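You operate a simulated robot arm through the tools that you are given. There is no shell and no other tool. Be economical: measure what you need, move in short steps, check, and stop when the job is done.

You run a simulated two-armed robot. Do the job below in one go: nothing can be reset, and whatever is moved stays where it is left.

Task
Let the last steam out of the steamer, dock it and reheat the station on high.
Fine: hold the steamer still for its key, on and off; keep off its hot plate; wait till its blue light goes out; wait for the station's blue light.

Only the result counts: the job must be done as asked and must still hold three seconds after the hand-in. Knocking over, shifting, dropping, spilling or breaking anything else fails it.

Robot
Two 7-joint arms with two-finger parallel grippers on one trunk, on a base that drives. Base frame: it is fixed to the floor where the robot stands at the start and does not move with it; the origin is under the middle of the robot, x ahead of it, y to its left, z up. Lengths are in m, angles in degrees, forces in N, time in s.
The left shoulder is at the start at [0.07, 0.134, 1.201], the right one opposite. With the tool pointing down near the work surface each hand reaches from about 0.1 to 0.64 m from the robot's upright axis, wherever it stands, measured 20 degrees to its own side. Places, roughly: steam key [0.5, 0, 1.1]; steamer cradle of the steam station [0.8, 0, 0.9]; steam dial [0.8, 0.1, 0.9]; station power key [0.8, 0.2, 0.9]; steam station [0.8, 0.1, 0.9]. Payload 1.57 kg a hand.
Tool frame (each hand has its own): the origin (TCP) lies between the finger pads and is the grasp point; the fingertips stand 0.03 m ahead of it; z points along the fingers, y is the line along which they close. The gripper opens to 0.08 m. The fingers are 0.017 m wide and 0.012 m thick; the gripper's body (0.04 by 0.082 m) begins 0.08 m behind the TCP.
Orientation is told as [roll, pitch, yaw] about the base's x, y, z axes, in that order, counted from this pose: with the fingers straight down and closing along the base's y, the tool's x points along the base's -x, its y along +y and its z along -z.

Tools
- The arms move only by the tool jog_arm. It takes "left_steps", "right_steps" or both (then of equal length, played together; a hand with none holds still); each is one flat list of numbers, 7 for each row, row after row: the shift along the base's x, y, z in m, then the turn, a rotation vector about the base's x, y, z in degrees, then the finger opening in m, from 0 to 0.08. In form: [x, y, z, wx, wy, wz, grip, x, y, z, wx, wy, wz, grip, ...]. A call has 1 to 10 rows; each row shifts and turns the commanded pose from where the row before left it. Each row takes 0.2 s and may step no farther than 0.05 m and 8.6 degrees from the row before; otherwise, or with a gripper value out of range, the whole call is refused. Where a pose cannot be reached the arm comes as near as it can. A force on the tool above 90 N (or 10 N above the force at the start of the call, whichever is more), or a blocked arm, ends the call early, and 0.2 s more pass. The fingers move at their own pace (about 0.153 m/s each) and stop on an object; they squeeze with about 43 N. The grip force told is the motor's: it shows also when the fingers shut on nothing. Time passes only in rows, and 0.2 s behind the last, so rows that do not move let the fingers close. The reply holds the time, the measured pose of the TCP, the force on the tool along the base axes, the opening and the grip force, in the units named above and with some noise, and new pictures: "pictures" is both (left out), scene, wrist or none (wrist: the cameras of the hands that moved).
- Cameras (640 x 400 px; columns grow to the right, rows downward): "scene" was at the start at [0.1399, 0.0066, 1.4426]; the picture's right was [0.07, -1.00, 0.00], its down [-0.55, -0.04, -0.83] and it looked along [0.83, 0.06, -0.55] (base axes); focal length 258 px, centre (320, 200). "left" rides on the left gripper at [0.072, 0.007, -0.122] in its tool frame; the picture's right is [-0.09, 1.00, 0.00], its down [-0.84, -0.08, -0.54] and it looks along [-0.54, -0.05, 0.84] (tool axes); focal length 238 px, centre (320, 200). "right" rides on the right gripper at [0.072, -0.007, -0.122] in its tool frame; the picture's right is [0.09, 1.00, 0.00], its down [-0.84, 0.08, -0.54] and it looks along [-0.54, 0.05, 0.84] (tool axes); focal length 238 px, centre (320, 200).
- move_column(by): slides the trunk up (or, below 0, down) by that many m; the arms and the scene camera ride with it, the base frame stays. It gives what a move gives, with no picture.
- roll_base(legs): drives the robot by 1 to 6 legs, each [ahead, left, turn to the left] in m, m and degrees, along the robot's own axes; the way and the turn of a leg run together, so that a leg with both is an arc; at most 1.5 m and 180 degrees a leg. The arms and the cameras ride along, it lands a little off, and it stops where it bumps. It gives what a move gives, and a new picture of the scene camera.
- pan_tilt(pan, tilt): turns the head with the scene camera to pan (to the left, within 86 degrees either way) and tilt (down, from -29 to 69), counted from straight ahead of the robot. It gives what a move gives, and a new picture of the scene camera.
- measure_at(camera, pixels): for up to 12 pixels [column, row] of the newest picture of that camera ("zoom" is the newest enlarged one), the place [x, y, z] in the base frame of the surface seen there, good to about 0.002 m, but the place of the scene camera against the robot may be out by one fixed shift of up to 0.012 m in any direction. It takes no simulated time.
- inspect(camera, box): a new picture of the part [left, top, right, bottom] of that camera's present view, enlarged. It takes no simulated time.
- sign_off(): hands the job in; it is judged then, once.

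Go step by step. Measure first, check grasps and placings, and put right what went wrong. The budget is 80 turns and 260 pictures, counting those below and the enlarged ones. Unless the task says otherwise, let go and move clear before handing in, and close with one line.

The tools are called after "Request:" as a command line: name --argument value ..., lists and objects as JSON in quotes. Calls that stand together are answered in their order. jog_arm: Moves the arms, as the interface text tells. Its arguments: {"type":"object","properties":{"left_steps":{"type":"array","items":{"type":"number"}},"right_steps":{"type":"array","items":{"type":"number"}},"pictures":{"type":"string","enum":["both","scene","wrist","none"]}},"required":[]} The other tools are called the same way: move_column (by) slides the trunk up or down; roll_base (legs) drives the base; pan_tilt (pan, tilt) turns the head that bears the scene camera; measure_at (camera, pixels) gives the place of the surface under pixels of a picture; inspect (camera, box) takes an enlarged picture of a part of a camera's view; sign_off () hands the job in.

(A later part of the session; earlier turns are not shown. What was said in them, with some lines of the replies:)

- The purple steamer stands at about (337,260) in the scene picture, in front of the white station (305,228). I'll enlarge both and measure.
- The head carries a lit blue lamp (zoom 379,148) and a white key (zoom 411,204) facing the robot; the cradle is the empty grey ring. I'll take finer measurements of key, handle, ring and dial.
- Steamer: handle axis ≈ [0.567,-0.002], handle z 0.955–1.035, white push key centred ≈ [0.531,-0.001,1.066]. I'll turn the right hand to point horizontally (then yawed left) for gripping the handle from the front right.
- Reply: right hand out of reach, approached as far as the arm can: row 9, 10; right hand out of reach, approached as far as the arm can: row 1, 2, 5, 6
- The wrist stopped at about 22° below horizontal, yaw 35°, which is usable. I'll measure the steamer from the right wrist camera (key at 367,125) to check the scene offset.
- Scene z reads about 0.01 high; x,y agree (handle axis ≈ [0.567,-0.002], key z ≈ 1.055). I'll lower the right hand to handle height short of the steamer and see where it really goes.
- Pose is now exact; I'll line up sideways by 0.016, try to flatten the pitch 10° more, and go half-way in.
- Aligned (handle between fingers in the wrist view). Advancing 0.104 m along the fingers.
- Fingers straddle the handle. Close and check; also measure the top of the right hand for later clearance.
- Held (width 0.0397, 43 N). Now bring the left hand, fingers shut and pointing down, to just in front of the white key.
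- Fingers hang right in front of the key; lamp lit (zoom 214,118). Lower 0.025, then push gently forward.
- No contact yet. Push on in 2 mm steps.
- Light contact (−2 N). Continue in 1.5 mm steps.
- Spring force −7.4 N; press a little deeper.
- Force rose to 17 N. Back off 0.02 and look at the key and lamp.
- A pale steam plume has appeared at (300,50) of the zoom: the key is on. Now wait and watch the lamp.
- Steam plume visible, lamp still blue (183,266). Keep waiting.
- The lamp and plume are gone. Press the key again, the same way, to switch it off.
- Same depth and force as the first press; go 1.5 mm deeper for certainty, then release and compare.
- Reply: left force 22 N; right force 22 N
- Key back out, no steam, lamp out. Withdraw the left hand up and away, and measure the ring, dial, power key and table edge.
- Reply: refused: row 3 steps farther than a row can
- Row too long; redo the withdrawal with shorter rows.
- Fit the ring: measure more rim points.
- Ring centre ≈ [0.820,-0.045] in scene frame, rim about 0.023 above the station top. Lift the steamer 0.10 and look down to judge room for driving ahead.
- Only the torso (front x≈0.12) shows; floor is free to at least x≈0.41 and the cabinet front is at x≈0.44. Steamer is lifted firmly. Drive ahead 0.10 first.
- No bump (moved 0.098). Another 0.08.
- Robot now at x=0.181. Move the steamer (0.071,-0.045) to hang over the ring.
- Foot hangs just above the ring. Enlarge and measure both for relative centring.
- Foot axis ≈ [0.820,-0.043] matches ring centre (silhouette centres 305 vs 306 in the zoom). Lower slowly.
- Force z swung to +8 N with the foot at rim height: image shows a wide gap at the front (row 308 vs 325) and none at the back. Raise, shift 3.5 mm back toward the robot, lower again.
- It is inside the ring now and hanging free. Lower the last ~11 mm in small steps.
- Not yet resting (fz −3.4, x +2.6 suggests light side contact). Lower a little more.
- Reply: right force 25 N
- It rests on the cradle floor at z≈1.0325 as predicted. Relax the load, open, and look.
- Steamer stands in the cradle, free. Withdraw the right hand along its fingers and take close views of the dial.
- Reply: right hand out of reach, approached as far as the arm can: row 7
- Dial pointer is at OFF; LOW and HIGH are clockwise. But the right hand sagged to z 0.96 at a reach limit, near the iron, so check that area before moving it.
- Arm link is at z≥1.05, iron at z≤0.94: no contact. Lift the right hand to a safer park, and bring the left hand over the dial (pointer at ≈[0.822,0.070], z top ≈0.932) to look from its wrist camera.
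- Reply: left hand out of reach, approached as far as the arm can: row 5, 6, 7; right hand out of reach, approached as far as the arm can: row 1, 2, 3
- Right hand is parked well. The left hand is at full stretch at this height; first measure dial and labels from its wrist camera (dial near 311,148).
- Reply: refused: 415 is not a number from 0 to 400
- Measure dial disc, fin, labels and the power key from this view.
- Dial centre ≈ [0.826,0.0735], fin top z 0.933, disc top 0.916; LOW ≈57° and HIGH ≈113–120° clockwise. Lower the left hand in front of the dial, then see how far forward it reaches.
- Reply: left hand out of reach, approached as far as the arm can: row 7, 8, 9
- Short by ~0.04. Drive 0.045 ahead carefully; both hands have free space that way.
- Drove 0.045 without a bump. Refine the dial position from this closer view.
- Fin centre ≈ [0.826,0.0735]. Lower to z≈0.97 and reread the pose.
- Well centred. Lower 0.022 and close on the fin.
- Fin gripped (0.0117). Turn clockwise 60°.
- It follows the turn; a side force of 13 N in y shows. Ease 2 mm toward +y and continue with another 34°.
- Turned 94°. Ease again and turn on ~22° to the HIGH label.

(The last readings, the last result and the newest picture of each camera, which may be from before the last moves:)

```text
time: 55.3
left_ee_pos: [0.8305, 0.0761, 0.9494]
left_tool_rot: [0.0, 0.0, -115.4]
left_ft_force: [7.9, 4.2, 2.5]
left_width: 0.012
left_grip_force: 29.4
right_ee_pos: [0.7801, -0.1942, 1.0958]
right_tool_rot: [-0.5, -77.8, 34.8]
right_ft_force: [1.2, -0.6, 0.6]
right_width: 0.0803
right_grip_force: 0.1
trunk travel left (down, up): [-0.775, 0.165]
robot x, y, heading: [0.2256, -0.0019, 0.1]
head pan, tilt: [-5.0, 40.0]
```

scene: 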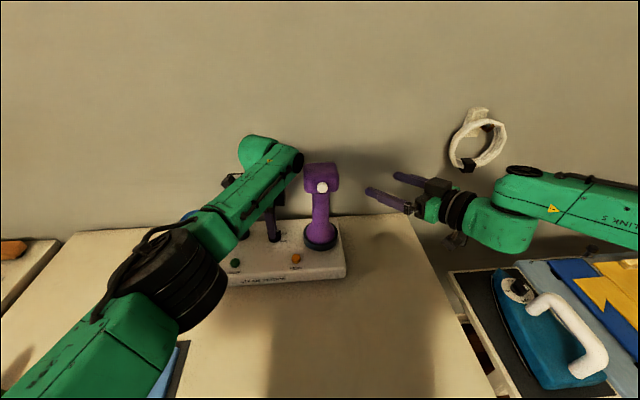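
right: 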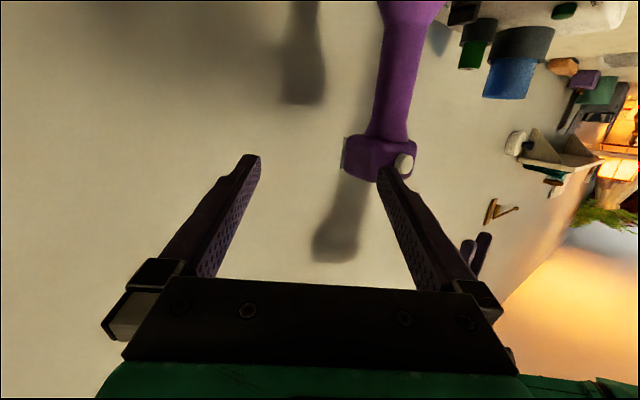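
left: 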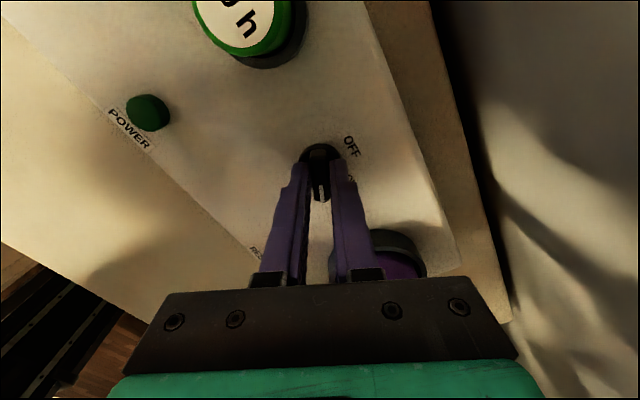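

Release and lift straight up to view the pointer.

Request:
jog_arm --left_steps '[0, 0, 0, 0, 0, 0, 0.04, 0, 0, 0, 0, 0, 0, 0.04, 0, 0, 0.03, 0, 0, 0, 0.04, 0, 0, 0.04, 0, 0, 0, 0.04, 0, 0, 0.04, 0, 0, 0, 0.04]' --pictures "both"

Request:
inspect --camera "left" --box '[260, 90, 380, 190]'

Request:
inspect --camera "scene" --box '[220, 160, 360, 290]'

```text
time: 56.5
left_ee_pos: [0.8242, 0.0759, 1.0605]
left_tool_rot: [0.0, -0.2, -115.4]
left_ft_force: [-0.2, -0.5, -0.2]
left_width: 0.04
left_grip_force: 0.0
left hand out of reach, approached as far as the arm can: row 5
right_ee_pos: [0.7785, -0.1963, 1.0971]
right_tool_rot: [-0.6, -78.0, 34.8]
right_ft_force: [0.2, -0.1, 0.1]
right_width: 0.0801
right_grip_force: 0.0
trunk travel left (down, up): [-0.775, 0.165]
robot x, y, heading: [0.2267, 0.0004, 0.0]
head pan, tilt: [-5.0, 40.0]
```

scene: 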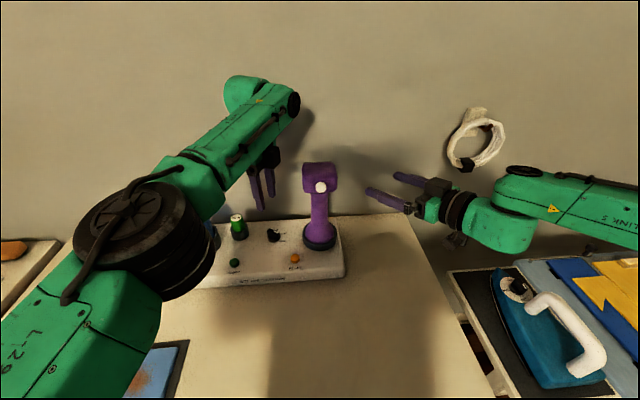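
left: 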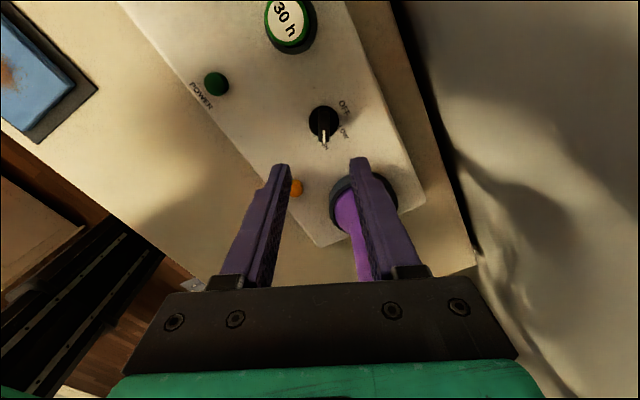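

```text
4.00 times, centred on (320, 140) of left
```

zoom: 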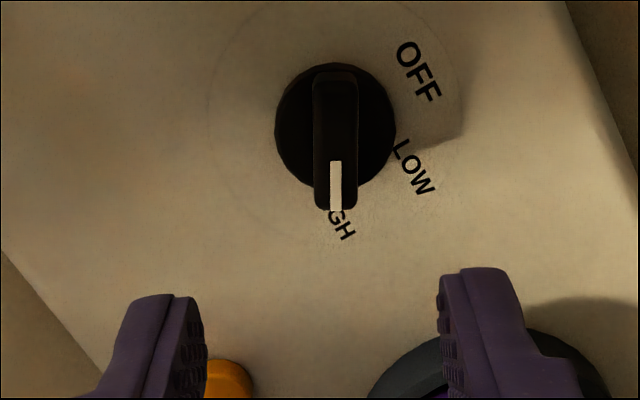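

```text
3.08 times, centred on (290, 225) of scene
```

zoom: 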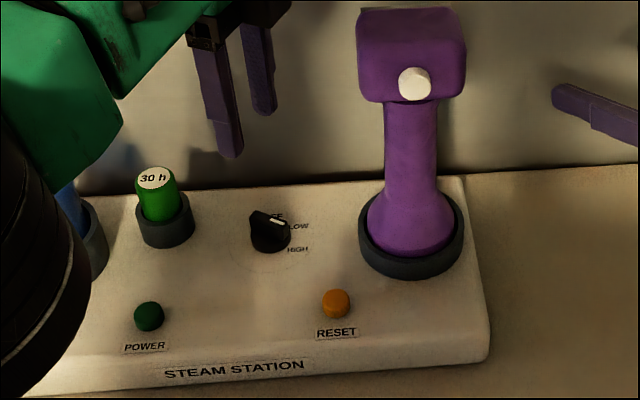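

The left zoom shows the pointer on HIGH, steamer still seated. Now move the closed left fingers over the POWER key (≈[0.750,0.162], top z 0.918), unwinding the wrist.

Request:
jog_arm --left_steps '[-0.0075, 0.0086, 0, 0, 0, 8.5, 0, -0.0075, 0.0086, 0, 0, 0, 8.5, 0, -0.0075, 0.0086, 0, 0, 0, 8.5, 0, -0.0075, 0.0086, 0, 0, 0, 8.5, 0, -0.0075, 0.0086, 0, 0, 0, 8.5, 0, -0.0075, 0.0086, 0, 0, 0, 8.5, 0, -0.0075, 0.0086, 0, 0, 0, 8.5, 0, -0.0075, 0.0086, 0, 0, 0, 8.5, 0, -0.0075, 0.0086, 0, 0, 0, 8.5, 0, -0.0075, 0.0086, 0, 0, 0, 8.5, 0]' --pictures "none"

Request:
jog_arm --left_steps '[0, 0, -0.01, 0, 0, 8.5, 0, 0, 0, -0.02, 0, 0, 8.5, 0, 0, 0, -0.02, 0, 0, 8.5, 0, 0, 0, -0.02, 0, 0, 4.5, 0, 0, 0, 0, 0, 0, 0, 0]' --pictures "both"

Request:
inspect --camera "left" --box '[240, 80, 400, 200]'

```text
time: 58.7
left_ee_pos: [0.8178, 0.0862, 1.0588]
left_tool_rot: [-0.1, -0.1, -106.9]
left_ft_force: [0.6, -0.1, -0.2]
left_width: 0.0
left_grip_force: 21.4
left hand out of reach, approached as far as the arm can: row 2, 3, 4, 5, 6, 7, 8, 9, 10
right_ee_pos: [0.7779, -0.1949, 1.0973]
right_tool_rot: [-0.7, -77.9, 34.9]
right_ft_force: [0.1, -0.2, -0.2]
right_width: 0.08
right_grip_force: 0.1
trunk travel left (down, up): [-0.775, 0.165]
robot x, y, heading: [0.2245, -0.0056, 0.1]
head pan, tilt: [-5.0, 40.0]
```

```text
time: 59.9
left_ee_pos: [0.821, 0.0851, 1.0119]
left_tool_rot: [0.2, -0.1, -86.1]
left_ft_force: [0.0, -0.6, 0.0]
left_width: 0.0001
left_grip_force: 21.3
left hand out of reach, approached as far as the arm can: row 2
right_ee_pos: [0.7788, -0.196, 1.0951]
right_tool_rot: [-0.6, -77.9, 34.8]
right_ft_force: [0.5, -0.5, 0.0]
right_width: 0.0799
right_grip_force: 0.1
trunk travel left (down, up): [-0.775, 0.165]
robot x, y, heading: [0.2271, 0.0001, 0.1]
head pan, tilt: [-5.0, 40.0]
```

scene: 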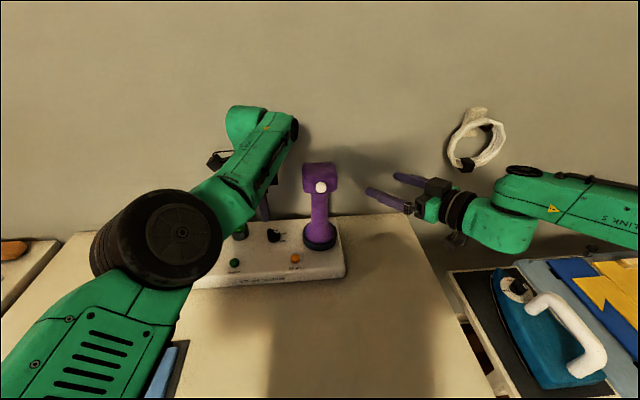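
left: 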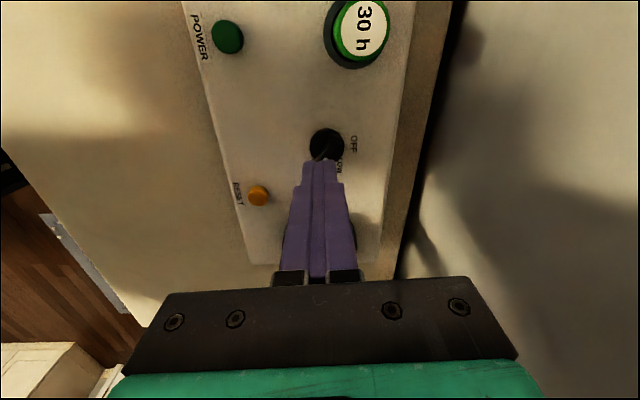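

```text
3.33 times, centred on (320, 140) of left
```

zoom: 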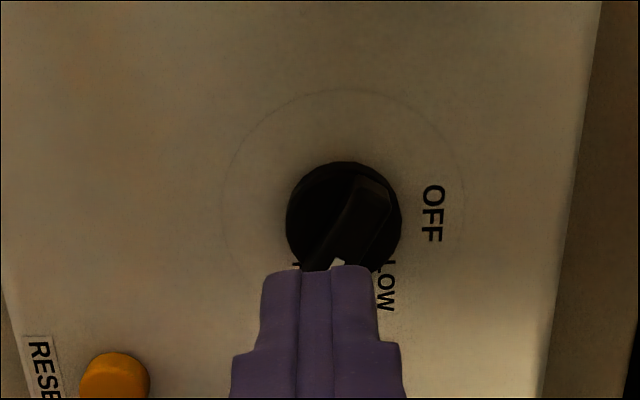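

It hit a reach limit and only partly moved: now at [0.821,0.085,1.012]. At this lower height, move diagonally to the key with unwinding.

Request:
jog_arm --left_steps '[-0.02, 0.0, 0, 0, 0, 0, 0, -0.02, 0.005, 0, 0, 0, 0, 0, -0.02, 0.012, 0, 0, 0, 0, 0, -0.011, 0.02, 0, 0, 0, 0, 0, 0, 0.02, 0, 0, 0, 0, 0, 0, 0.02, 0, 0, 0, 0, 0]' --pictures "none"

Request:
jog_arm --left_steps '[0, 0, 0, 0, 0, 8.5, 0, 0, 0, 0, 0, 0, 8.5, 0, 0, 0, 0, 0, 0, 8.5, 0, 0, 0, 0, 0, 0, 8.5, 0, 0, 0, 0, 0, 0, 8.5, 0, 0, 0, 0, 0, 0, 8.5, 0, 0, 0, 0, 0, 0, 8.5, 0, 0, 0, 0, 0, 0, 8.5, 0, 0, 0, 0, 0, 0, 8.5, 0, 0, 0, 0, 0, 0, 8.5, 0]' --pictures "both"

```text
time: 61.3
left_ee_pos: [0.7895, 0.158, 1.0122]
left_tool_rot: [0.0, -0.3, -86.2]
left_ft_force: [0.5, -0.5, -0.2]
left_width: 0.0
left_grip_force: 21.2
left hand out of reach, approached as far as the arm can: row 1, 2, 3
right_ee_pos: [0.7788, -0.194, 1.0954]
right_tool_rot: [-0.6, -78.0, 34.9]
right_ft_force: [-0.5, 0.2, 0.7]
right_width: 0.0799
right_grip_force: 0.0
trunk travel left (down, up): [-0.775, 0.165]
robot x, y, heading: [0.2255, 0.0044, 0.2]
head pan, tilt: [-5.0, 40.0]
```

```text
time: 63.5
left_ee_pos: [0.7904, 0.1577, 1.0129]
left_tool_rot: [0.2, -0.1, -0.9]
left_ft_force: [0.3, -0.2, -1.0]
left_width: 0.0003
left_grip_force: 20.7
right_ee_pos: [0.7789, -0.1963, 1.0958]
right_tool_rot: [-0.5, -77.9, 34.9]
right_ft_force: [-0.2, -0.1, 0.1]
right_width: 0.0801
right_grip_force: 0.0
trunk travel left (down, up): [-0.775, 0.165]
robot x, y, heading: [0.225, 0.0036, -0.1]
head pan, tilt: [-5.0, 40.0]
```

scene: 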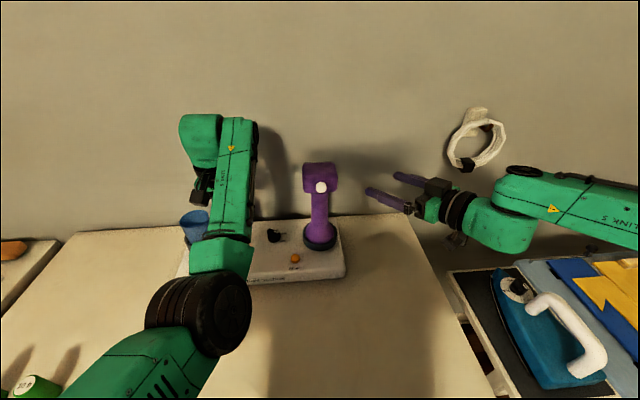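
left: 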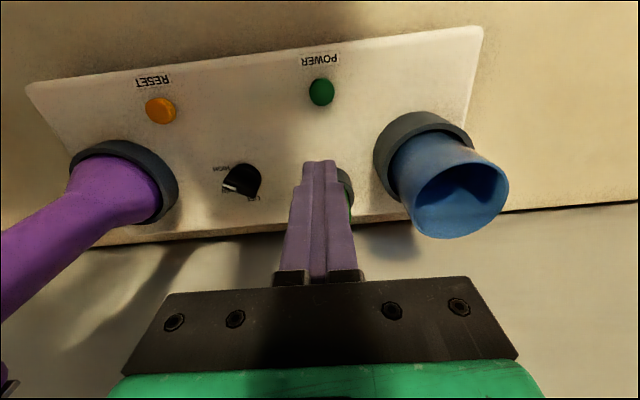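

Yaw is back to 0, power key at (321,92). Measure it and move above it.

Request:
measure_at --camera "left" --pixels '[[321, 92], [312, 92], [330, 92], [321, 84], [321, 100], [243, 182]]'

Request:
jog_arm --left_steps '[-0.02, 0.002, 0, 0, 0, 0, 0, -0.02, 0.002, 0, 0, 0, 0, 0, 0, 0, -0.025, 0, 0, 0, 0, 0, 0, -0.015, 0, 0, 0, 0, 0, 0, -0.01, 0, 0, 0, 0, 0, 0, 0, 0, 0, 0, 0]' --pictures "none"

Request:
inspect --camera "left" --box '[240, 80, 400, 200]'

```text
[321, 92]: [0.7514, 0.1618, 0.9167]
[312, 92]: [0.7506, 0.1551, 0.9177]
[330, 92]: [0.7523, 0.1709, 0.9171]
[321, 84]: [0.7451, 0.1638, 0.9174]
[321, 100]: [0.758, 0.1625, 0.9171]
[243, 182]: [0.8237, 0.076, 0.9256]
```

```text
time: 64.9
left_ee_pos: [0.7762, 0.1677, 0.9492]
left_tool_rot: [0.1, -0.1, -1.2]
left_ft_force: [0.5, 0.6, 1.4]
left_width: 0.0001
left_grip_force: 21.7
left hand out of reach, approached as far as the arm can: row 1, 2
right_ee_pos: [0.7799, -0.1953, 1.096]
right_tool_rot: [-0.6, -77.9, 34.8]
right_ft_force: [-0.6, 0.2, 1.1]
right_width: 0.08
right_grip_force: 0.0
trunk travel left (down, up): [-0.775, 0.165]
robot x, y, heading: [0.2254, -0.0012, -0.2]
head pan, tilt: [-5.0, 40.0]
```

```text
3.33 times, centred on (320, 140) of left
```

zoom: 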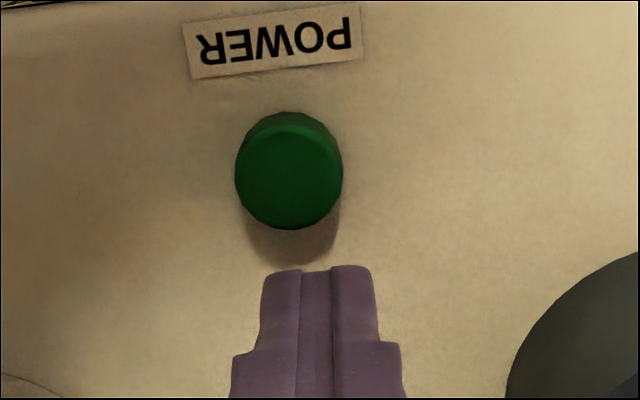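

Limited in −x again at that height; tip is 25 mm beyond the key and close to its level. Raise 15 mm and try stepping back toward the key.

Request:
jog_arm --left_steps '[0, 0, 0.015, 0, 0, 0, 0, -0.008, -0.002, 0, 0, 0, 0, 0, -0.008, -0.002, 0, 0, 0, 0, 0, -0.009, -0.001, 0, 0, 0, 0, 0, 0, 0, 0, 0, 0, 0, 0]' --pictures "none"

```text
time: 66.1
left_ee_pos: [0.7577, 0.1686, 0.9647]
left_tool_rot: [0.7, -0.4, -0.6]
left_ft_force: [-0.4, -0.3, 0.1]
left_width: 0.0
left_grip_force: 21.4
left hand out of reach, approached as far as the arm can: row 4
right_ee_pos: [0.7782, -0.1958, 1.0967]
right_tool_rot: [-0.6, -77.8, 34.8]
right_ft_force: [-1.1, -0.2, 0.7]
right_width: 0.0802
right_grip_force: 0.0
trunk travel left (down, up): [-0.775, 0.165]
robot x, y, heading: [0.2208, 0.0015, 0.1]
head pan, tilt: [-5.0, 40.0]
```

Request:
jog_arm --left_steps '[0, -0.005, 0, 0, 0, 0, 0, -0.005, 0, 0, 0, 0, 0, 0, 0, 0, 0, 0, 0, 0, 0]' --pictures "wrist"

Request:
inspect --camera "left" --box '[240, 80, 400, 200]'

```text
time: 66.9
left_ee_pos: [0.7558, 0.1663, 0.9626]
left_tool_rot: [0.7, -0.6, -0.5]
left_ft_force: [-0.2, 0.2, -0.8]
left_width: 0.0002
left_grip_force: 21.1
left hand out of reach, approached as far as the arm can: row 2
right_ee_pos: [0.7786, -0.1961, 1.096]
right_tool_rot: [-0.6, -77.9, 34.8]
right_ft_force: [0.1, 0.5, -0.4]
right_width: 0.0799
right_grip_force: 0.1
trunk travel left (down, up): [-0.775, 0.165]
robot x, y, heading: [0.2244, 0.0017, 0.0]
head pan, tilt: [-5.0, 40.0]
```

left: 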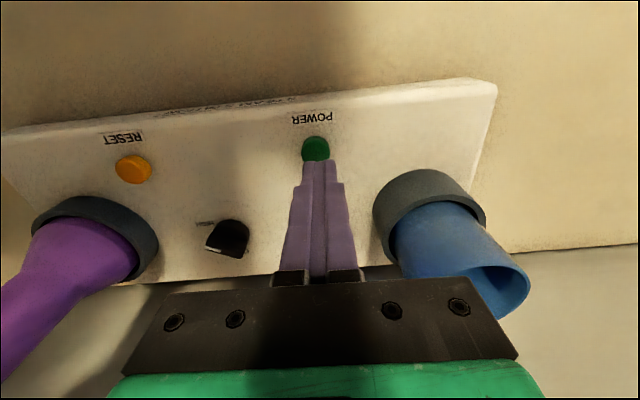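

```text
3.33 times, centred on (320, 140) of left
```

zoom: 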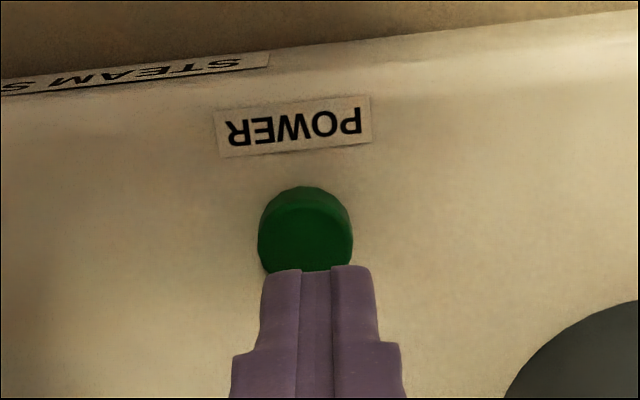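

The arm is too folded here; back the base off 0.04 to gain freedom, tips being clear above the station.

Request:
jog_arm --left_steps '[0, 0, 0.02, 0, 0, 0, 0, 0, 0, 0, 0, 0, 0, 0]' --pictures "none"

Request:
roll_base --legs '[[-0.04, 0, 0]]'

Request:
jog_arm --left_steps '[0.01, 0, 0, 0, 0, 0, 0, 0.01, 0, 0, 0, 0, 0, 0, 0, 0, 0, 0, 0, 0, 0]' --pictures "wrist"

```text
time: 67.5
left_ee_pos: [0.7639, 0.1609, 0.9756]
left_tool_rot: [0.3, -0.2, -1.1]
left_ft_force: [0.4, -0.3, -0.4]
left_width: 0.0
left_grip_force: 21.3
left hand out of reach, approached as far as the arm can: row 1
right_ee_pos: [0.7785, -0.1963, 1.0964]
right_tool_rot: [-0.6, -77.9, 34.8]
right_ft_force: [0.6, 0.6, -0.9]
right_width: 0.0801
right_grip_force: 0.0
trunk travel left (down, up): [-0.775, 0.165]
robot x, y, heading: [0.2211, -0.0039, 0.1]
head pan, tilt: [-5.0, 40.0]
```

```text
time: 68.3
left_ee_pos: [0.7285, 0.1612, 0.973]
left_tool_rot: [0.2, 0.0, -1.0]
left_ft_force: [-0.3, -0.1, -0.2]
left_width: 0.0001
left_grip_force: 21.1
right_ee_pos: [0.7437, -0.1958, 1.0923]
right_tool_rot: [0.2, -77.7, 34.0]
right_ft_force: [0.1, 0.0, -0.6]
right_width: 0.0799
right_grip_force: 0.1
trunk travel left (down, up): [-0.775, 0.165]
robot x, y, heading: [0.1836, 0.0018, 0.3]
head pan, tilt: [-5.0, 40.0]
```

scene: 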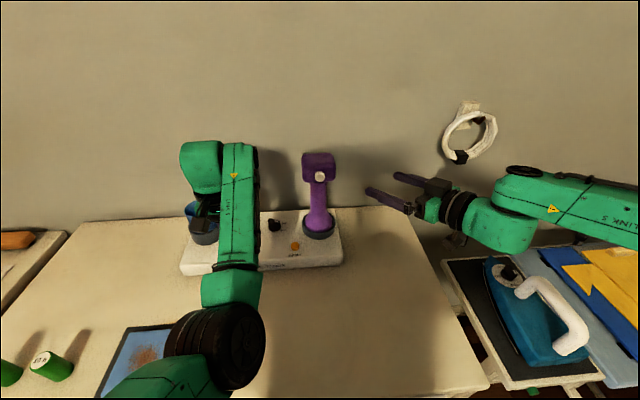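

```text
time: 69.1
left_ee_pos: [0.7438, 0.1604, 0.9774]
left_tool_rot: [0.3, -0.3, -1.1]
left_ft_force: [0.7, -0.1, 0.3]
left_width: 0.0
left_grip_force: 21.1
right_ee_pos: [0.7379, -0.1957, 1.0965]
right_tool_rot: [-0.9, -78.1, 35.0]
right_ft_force: [0.1, -1.0, 0.2]
right_width: 0.0799
right_grip_force: 0.0
trunk travel left (down, up): [-0.775, 0.165]
robot x, y, heading: [0.1847, 0.0017, 0.0]
head pan, tilt: [-5.0, 40.0]
```

left: 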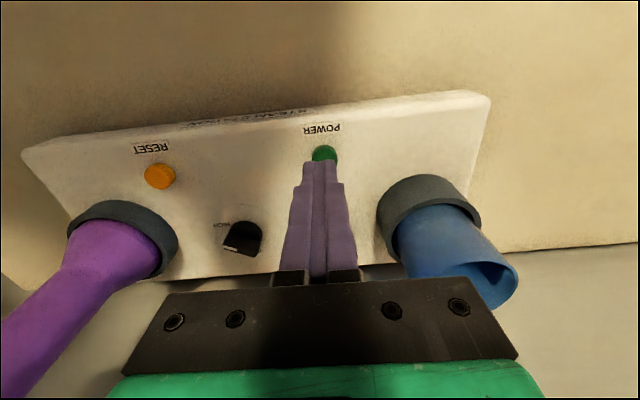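

Freed. Shift (+7.5,+2) mm over the key and come down to just above it, then press in small steps.

Request:
jog_arm --left_steps '[0.0075, 0.002, 0, 0, 0, 0, 0, 0, 0, -0.015, 0, 0, 0, 0, 0, 0, -0.01, 0, 0, 0, 0, 0, 0, -0.003, 0, 0, 0, 0, 0, 0, -0.002, 0, 0, 0, 0]' --pictures "none"

Request:
jog_arm --left_steps '[0, 0, -0.002, 0, 0, 0, 0]' --pictures "none"

Request:
inspect --camera "left" --box '[240, 80, 400, 200]'

```text
time: 70.3
left_ee_pos: [0.7531, 0.1624, 0.946]
left_tool_rot: [0.2, -0.4, -1.0]
left_ft_force: [0.3, -1.1, 0.4]
left_width: 0.0
left_grip_force: 21.3
right_ee_pos: [0.7383, -0.1957, 1.0975]
right_tool_rot: [-0.7, -77.9, 34.9]
right_ft_force: [-0.2, 0.2, 0.6]
right_width: 0.0797
right_grip_force: 0.1
trunk travel left (down, up): [-0.775, 0.165]
robot x, y, heading: [0.1873, 0.0036, 0.2]
head pan, tilt: [-5.0, 40.0]
```

```text
time: 70.7
left_ee_pos: [0.7509, 0.1632, 0.9442]
left_tool_rot: [0.2, -0.4, -0.9]
left_ft_force: [-0.4, 0.2, 2.4]
left_width: 0.0001
left_grip_force: 21.0
right_ee_pos: [0.7372, -0.1955, 1.0959]
right_tool_rot: [-0.8, -78.0, 34.9]
right_ft_force: [1.5, -0.3, -0.1]
right_width: 0.08
right_grip_force: 0.1
trunk travel left (down, up): [-0.775, 0.165]
robot x, y, heading: [0.1856, 0.0006, -0.0]
head pan, tilt: [-5.0, 40.0]
```

```text
3.33 times, centred on (320, 140) of left
```

zoom: 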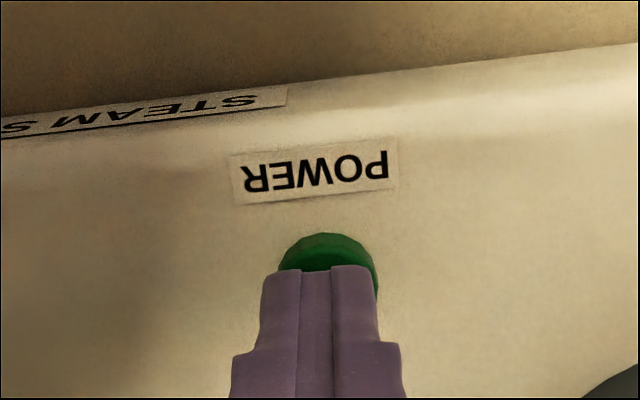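

Contact (+2.4 N) on the green key. Press ~5 mm as with the steamer key, to about 17–20 N.

Request:
jog_arm --left_steps '[0, 0, -0.002, 0, 0, 0, 0, 0, 0, -0.002, 0, 0, 0, 0]' --pictures "none"

Request:
inspect --camera "left" --box '[120, 80, 500, 300]'

```text
time: 71.3
left_ee_pos: [0.7512, 0.1627, 0.9405]
left_tool_rot: [0.3, -0.4, -1.0]
left_ft_force: [1.3, -0.4, 6.6]
left_width: 0.0002
left_grip_force: 21.3
right_ee_pos: [0.7389, -0.1966, 1.0973]
right_tool_rot: [-0.6, -78.0, 34.8]
right_ft_force: [-0.2, -0.3, 0.1]
right_width: 0.0803
right_grip_force: 0.1
trunk travel left (down, up): [-0.775, 0.165]
robot x, y, heading: [0.1878, 0.0013, 0.2]
head pan, tilt: [-5.0, 40.0]
```

```text
1.68 times, centred on (310, 190) of left
```

zoom: 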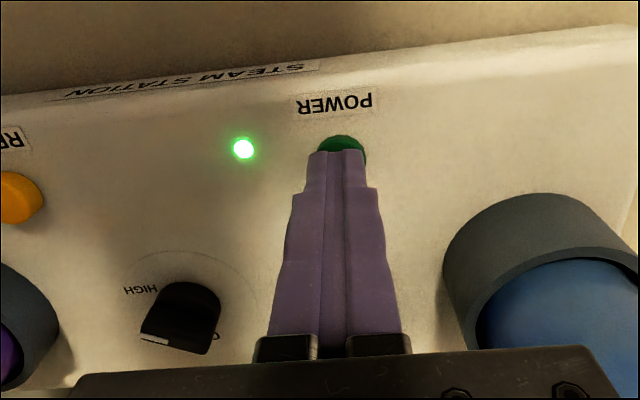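

A green light came on at (243,148): station is powered. Release straight up and wait for the blue light.

Request:
jog_arm --left_steps '[0, 0, 0.015, 0, 0, 0, 0, 0, 0, 0.025, 0, 0, 0, 0, -0.02, 0, 0.03, 0, 0, 0, 0, -0.03, 0.02, 0.03, 0, 0, 0, 0, -0.03, 0.02, 0.03, 0, 0, 0, 0, -0.03, 0.03, 0.02, 0, 0, 0, 0, -0.03, 0.03, 0.02, 0, 0, 0, 0]' --pictures "both"

Request:
inspect --camera "scene" --box '[170, 140, 370, 290]'

```text
time: 72.9
left_ee_pos: [0.6884, 0.2991, 1.0946]
left_tool_rot: [0.1, -0.2, -1.0]
left_ft_force: [0.6, 0.9, -0.5]
left_width: 0.0
left_grip_force: 21.3
left hand out of reach, approached as far as the arm can: row 3, 4, 5, 6, 7
right_ee_pos: [0.7376, -0.1948, 1.0969]
right_tool_rot: [-0.9, -77.9, 35.2]
right_ft_force: [0.7, 0.4, -0.5]
right_width: 0.0802
right_grip_force: 0.1
trunk travel left (down, up): [-0.775, 0.165]
robot x, y, heading: [0.1854, 0.0007, 0.1]
head pan, tilt: [-5.0, 40.0]
```

scene: 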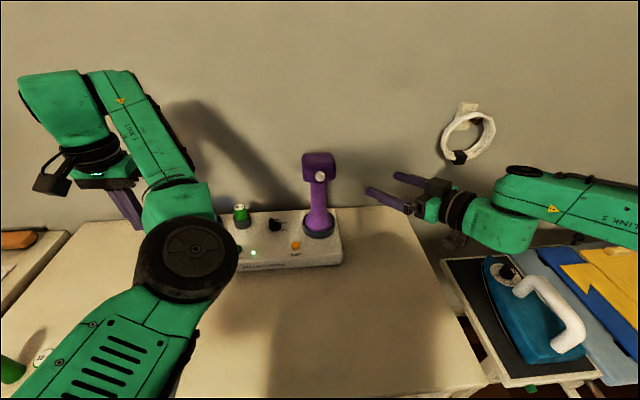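
left: 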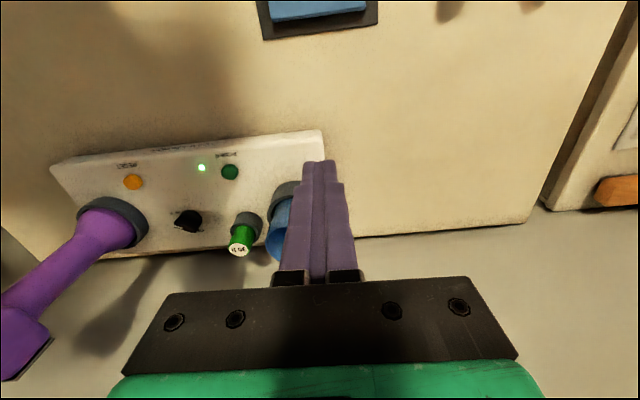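

```text
2.67 times, centred on (270, 215) of scene
```

zoom: 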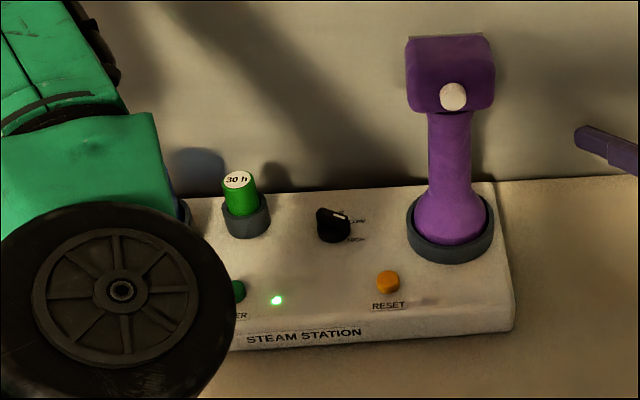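

Green light on, both hands clear, steamer seated. Wait for blue.

Request:
jog_arm --left_steps '[0, 0, 0, 0, 0, 0, 0, 0, 0, 0, 0, 0, 0, 0, 0, 0, 0, 0, 0, 0, 0, 0, 0, 0, 0, 0, 0, 0, 0, 0, 0, 0, 0, 0, 0, 0, 0, 0, 0, 0, 0, 0, 0, 0, 0, 0, 0, 0, 0, 0, 0, 0, 0, 0, 0, 0, 0, 0, 0, 0, 0, 0, 0, 0, 0, 0, 0, 0, 0, 0]' --pictures "none"

Request:
jog_arm --left_steps '[0, 0, 0, 0, 0, 0, 0, 0, 0, 0, 0, 0, 0, 0, 0, 0, 0, 0, 0, 0, 0, 0, 0, 0, 0, 0, 0, 0, 0, 0, 0, 0, 0, 0, 0, 0, 0, 0, 0, 0, 0, 0, 0, 0, 0, 0, 0, 0, 0, 0, 0, 0, 0, 0, 0, 0, 0, 0, 0, 0, 0, 0, 0, 0, 0, 0, 0, 0, 0, 0]' --pictures "none"

Request:
inspect --camera "scene" --box '[230, 140, 370, 290]'

Request:
jog_arm --left_steps '[0, 0, 0, 0, 0, 0, 0, 0, 0, 0, 0, 0, 0, 0, 0, 0, 0, 0, 0, 0, 0, 0, 0, 0, 0, 0, 0, 0, 0, 0, 0, 0, 0, 0, 0, 0, 0, 0, 0, 0, 0, 0, 0, 0, 0, 0, 0, 0, 0, 0, 0, 0, 0, 0, 0, 0, 0, 0, 0, 0, 0, 0, 0, 0, 0, 0, 0, 0, 0, 0]' --pictures "none"

Request:
jog_arm --left_steps '[0, 0, 0, 0, 0, 0, 0, 0, 0, 0, 0, 0, 0, 0, 0, 0, 0, 0, 0, 0, 0, 0, 0, 0, 0, 0, 0, 0, 0, 0, 0, 0, 0, 0, 0, 0, 0, 0, 0, 0, 0, 0, 0, 0, 0, 0, 0, 0, 0, 0, 0, 0, 0, 0, 0, 0, 0, 0, 0, 0, 0, 0, 0, 0, 0, 0, 0, 0, 0, 0]' --pictures "none"

Request:
inspect --camera "scene" --box '[230, 140, 370, 290]'

```text
time: 75.1
left_ee_pos: [0.6901, 0.2968, 1.0944]
left_tool_rot: [0.3, -0.2, -1.1]
left_ft_force: [-0.1, -0.1, -1.2]
left_width: 0.0002
left_grip_force: 20.8
right_ee_pos: [0.7398, -0.1957, 1.0964]
right_tool_rot: [-0.5, -77.9, 34.8]
right_ft_force: [0.4, 1.1, -0.9]
right_width: 0.0799
right_grip_force: 0.0
trunk travel left (down, up): [-0.775, 0.165]
robot x, y, heading: [0.1857, 0.0024, 0.2]
head pan, tilt: [-5.0, 40.0]
```

```text
time: 77.3
left_ee_pos: [0.6894, 0.2974, 1.0939]
left_tool_rot: [0.2, -0.1, -1.2]
left_ft_force: [0.2, 0.9, 0.0]
left_width: 0.0001
left_grip_force: 21.6
right_ee_pos: [0.7389, -0.1954, 1.0956]
right_tool_rot: [-0.6, -77.9, 34.8]
right_ft_force: [-0.7, -0.2, 1.9]
right_width: 0.0798
right_grip_force: 0.1
trunk travel left (down, up): [-0.775, 0.165]
robot x, y, heading: [0.1869, 0.0012, 0.0]
head pan, tilt: [-5.0, 40.0]
```

```text
2.67 times, centred on (300, 215) of scene
```

zoom: 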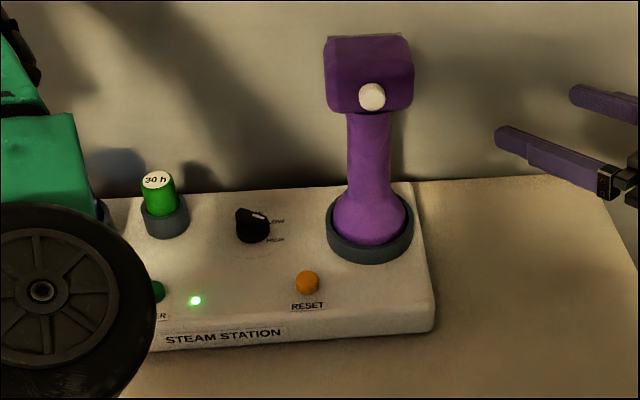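

```text
time: 79.5
left_ee_pos: [0.6893, 0.2982, 1.0945]
left_tool_rot: [0.2, -0.2, -1.1]
left_ft_force: [-0.4, -0.3, -0.3]
left_width: 0.0
left_grip_force: 21.6
right_ee_pos: [0.739, -0.1966, 1.0959]
right_tool_rot: [-0.7, -78.0, 34.8]
right_ft_force: [1.0, -1.1, 0.1]
right_width: 0.08
right_grip_force: 0.1
trunk travel left (down, up): [-0.775, 0.165]
robot x, y, heading: [0.1854, -0.0004, 0.1]
head pan, tilt: [-5.0, 40.0]
```

```text
time: 81.7
left_ee_pos: [0.6898, 0.2976, 1.0936]
left_tool_rot: [0.1, -0.2, -1.2]
left_ft_force: [0.3, 0.4, 0.1]
left_width: 0.0
left_grip_force: 21.4
right_ee_pos: [0.7393, -0.1959, 1.0957]
right_tool_rot: [-0.6, -78.0, 34.8]
right_ft_force: [0.0, -0.5, -0.4]
right_width: 0.0802
right_grip_force: 0.1
trunk travel left (down, up): [-0.775, 0.165]
robot x, y, heading: [0.1878, -0.0026, 0.4]
head pan, tilt: [-5.0, 40.0]
```

```text
2.67 times, centred on (300, 215) of scene
```

zoom: 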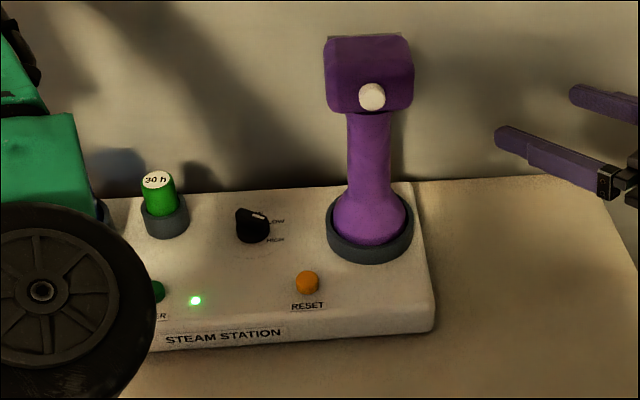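

Still green only (195,300). Wait about 9 s more.

Request:
jog_arm --left_steps '[0, 0, 0, 0, 0, 0, 0, 0, 0, 0, 0, 0, 0, 0, 0, 0, 0, 0, 0, 0, 0, 0, 0, 0, 0, 0, 0, 0, 0, 0, 0, 0, 0, 0, 0, 0, 0, 0, 0, 0, 0, 0, 0, 0, 0, 0, 0, 0, 0, 0, 0, 0, 0, 0, 0, 0, 0, 0, 0, 0, 0, 0, 0, 0, 0, 0, 0, 0, 0, 0]' --pictures "none"

Request:
jog_arm --left_steps '[0, 0, 0, 0, 0, 0, 0, 0, 0, 0, 0, 0, 0, 0, 0, 0, 0, 0, 0, 0, 0, 0, 0, 0, 0, 0, 0, 0, 0, 0, 0, 0, 0, 0, 0, 0, 0, 0, 0, 0, 0, 0, 0, 0, 0, 0, 0, 0, 0, 0, 0, 0, 0, 0, 0, 0, 0, 0, 0, 0, 0, 0, 0, 0, 0, 0, 0, 0, 0, 0]' --pictures "none"

Request:
inspect --camera "scene" --box '[230, 140, 370, 290]'

Request:
jog_arm --left_steps '[0, 0, 0, 0, 0, 0, 0, 0, 0, 0, 0, 0, 0, 0, 0, 0, 0, 0, 0, 0, 0, 0, 0, 0, 0, 0, 0, 0, 0, 0, 0, 0, 0, 0, 0, 0, 0, 0, 0, 0, 0, 0, 0, 0, 0, 0, 0, 0, 0, 0, 0, 0, 0, 0, 0, 0, 0, 0, 0, 0, 0, 0, 0, 0, 0, 0, 0, 0, 0, 0]' --pictures "none"

Request:
jog_arm --left_steps '[0, 0, 0, 0, 0, 0, 0, 0, 0, 0, 0, 0, 0, 0, 0, 0, 0, 0, 0, 0, 0, 0, 0, 0, 0, 0, 0, 0, 0, 0, 0, 0, 0, 0, 0, 0, 0, 0, 0, 0, 0, 0, 0, 0, 0, 0, 0, 0, 0, 0, 0, 0, 0, 0, 0, 0, 0, 0, 0, 0, 0, 0, 0, 0, 0, 0, 0, 0, 0, 0]' --pictures "none"

Request:
inspect --camera "scene" --box '[230, 140, 370, 290]'

```text
time: 83.9
left_ee_pos: [0.6905, 0.2974, 1.0947]
left_tool_rot: [0.2, -0.2, -1.1]
left_ft_force: [-0.5, -0.7, -0.6]
left_width: 0.0
left_grip_force: 21.3
right_ee_pos: [0.7385, -0.1952, 1.0968]
right_tool_rot: [-0.5, -77.9, 34.7]
right_ft_force: [0.2, -0.3, -0.1]
right_width: 0.0799
right_grip_force: 0.1
trunk travel left (down, up): [-0.775, 0.165]
robot x, y, heading: [0.1835, -0.0036, 0.2]
head pan, tilt: [-5.0, 40.0]
```

```text
time: 86.1
left_ee_pos: [0.6898, 0.2971, 1.0947]
left_tool_rot: [0.2, -0.2, -1.1]
left_ft_force: [-0.3, -0.1, -0.2]
left_width: 0.0001
left_grip_force: 21.4
right_ee_pos: [0.7383, -0.1945, 1.0959]
right_tool_rot: [-0.6, -77.8, 34.7]
right_ft_force: [-0.8, 0.0, -0.7]
right_width: 0.0798
right_grip_force: 0.0
trunk travel left (down, up): [-0.775, 0.165]
robot x, y, heading: [0.1848, 0.0003, 0.5]
head pan, tilt: [-5.0, 40.0]
```

```text
2.67 times, centred on (300, 215) of scene
```

zoom: 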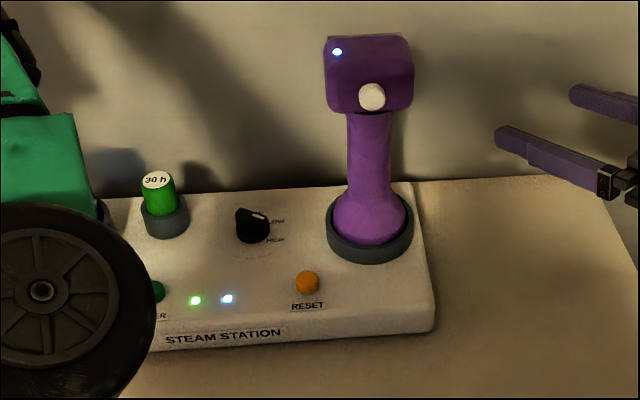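

```text
time: 88.3
left_ee_pos: [0.6886, 0.2979, 1.0937]
left_tool_rot: [0.2, -0.3, -1.1]
left_ft_force: [0.3, -0.2, -0.6]
left_width: 0.0
left_grip_force: 21.7
right_ee_pos: [0.7391, -0.1953, 1.0965]
right_tool_rot: [-0.5, -77.9, 34.8]
right_ft_force: [-0.9, 0.0, 0.3]
right_width: 0.08
right_grip_force: 0.1
trunk travel left (down, up): [-0.775, 0.165]
robot x, y, heading: [0.1844, -0.0042, -0.1]
head pan, tilt: [-5.0, 40.0]
```

```text
time: 90.5
left_ee_pos: [0.689, 0.2981, 1.0949]
left_tool_rot: [0.2, -0.3, -1.1]
left_ft_force: [-0.6, -0.8, 0.4]
left_width: 0.0
left_grip_force: 21.6
right_ee_pos: [0.7387, -0.1945, 1.0972]
right_tool_rot: [-0.6, -78.0, 34.8]
right_ft_force: [-0.7, 0.1, 0.2]
right_width: 0.0801
right_grip_force: 0.0
trunk travel left (down, up): [-0.775, 0.165]
robot x, y, heading: [0.1848, -0.0005, 0.2]
head pan, tilt: [-5.0, 40.0]
```

```text
2.67 times, centred on (300, 215) of scene
```

zoom: 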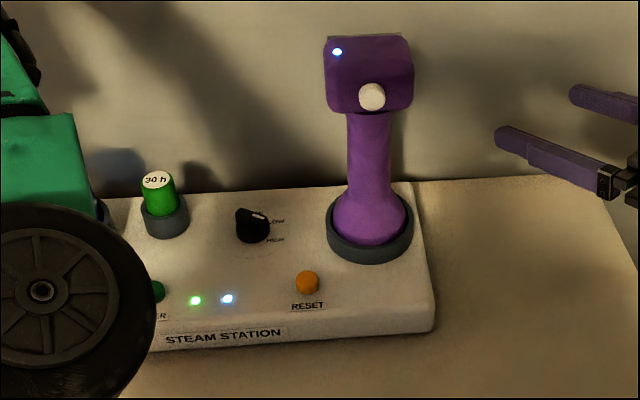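

Both blue lights are lit (station 227,298; steamer 337,52), no steam is coming out, the dial is on HIGH, the steamer is docked and both hands are clear. Handing in.

Request:
sign_off

```text
The job is handed in.
```

The steamer is emptied, switched off and docked. The station is powered on, set to HIGH, and its blue light is lit.
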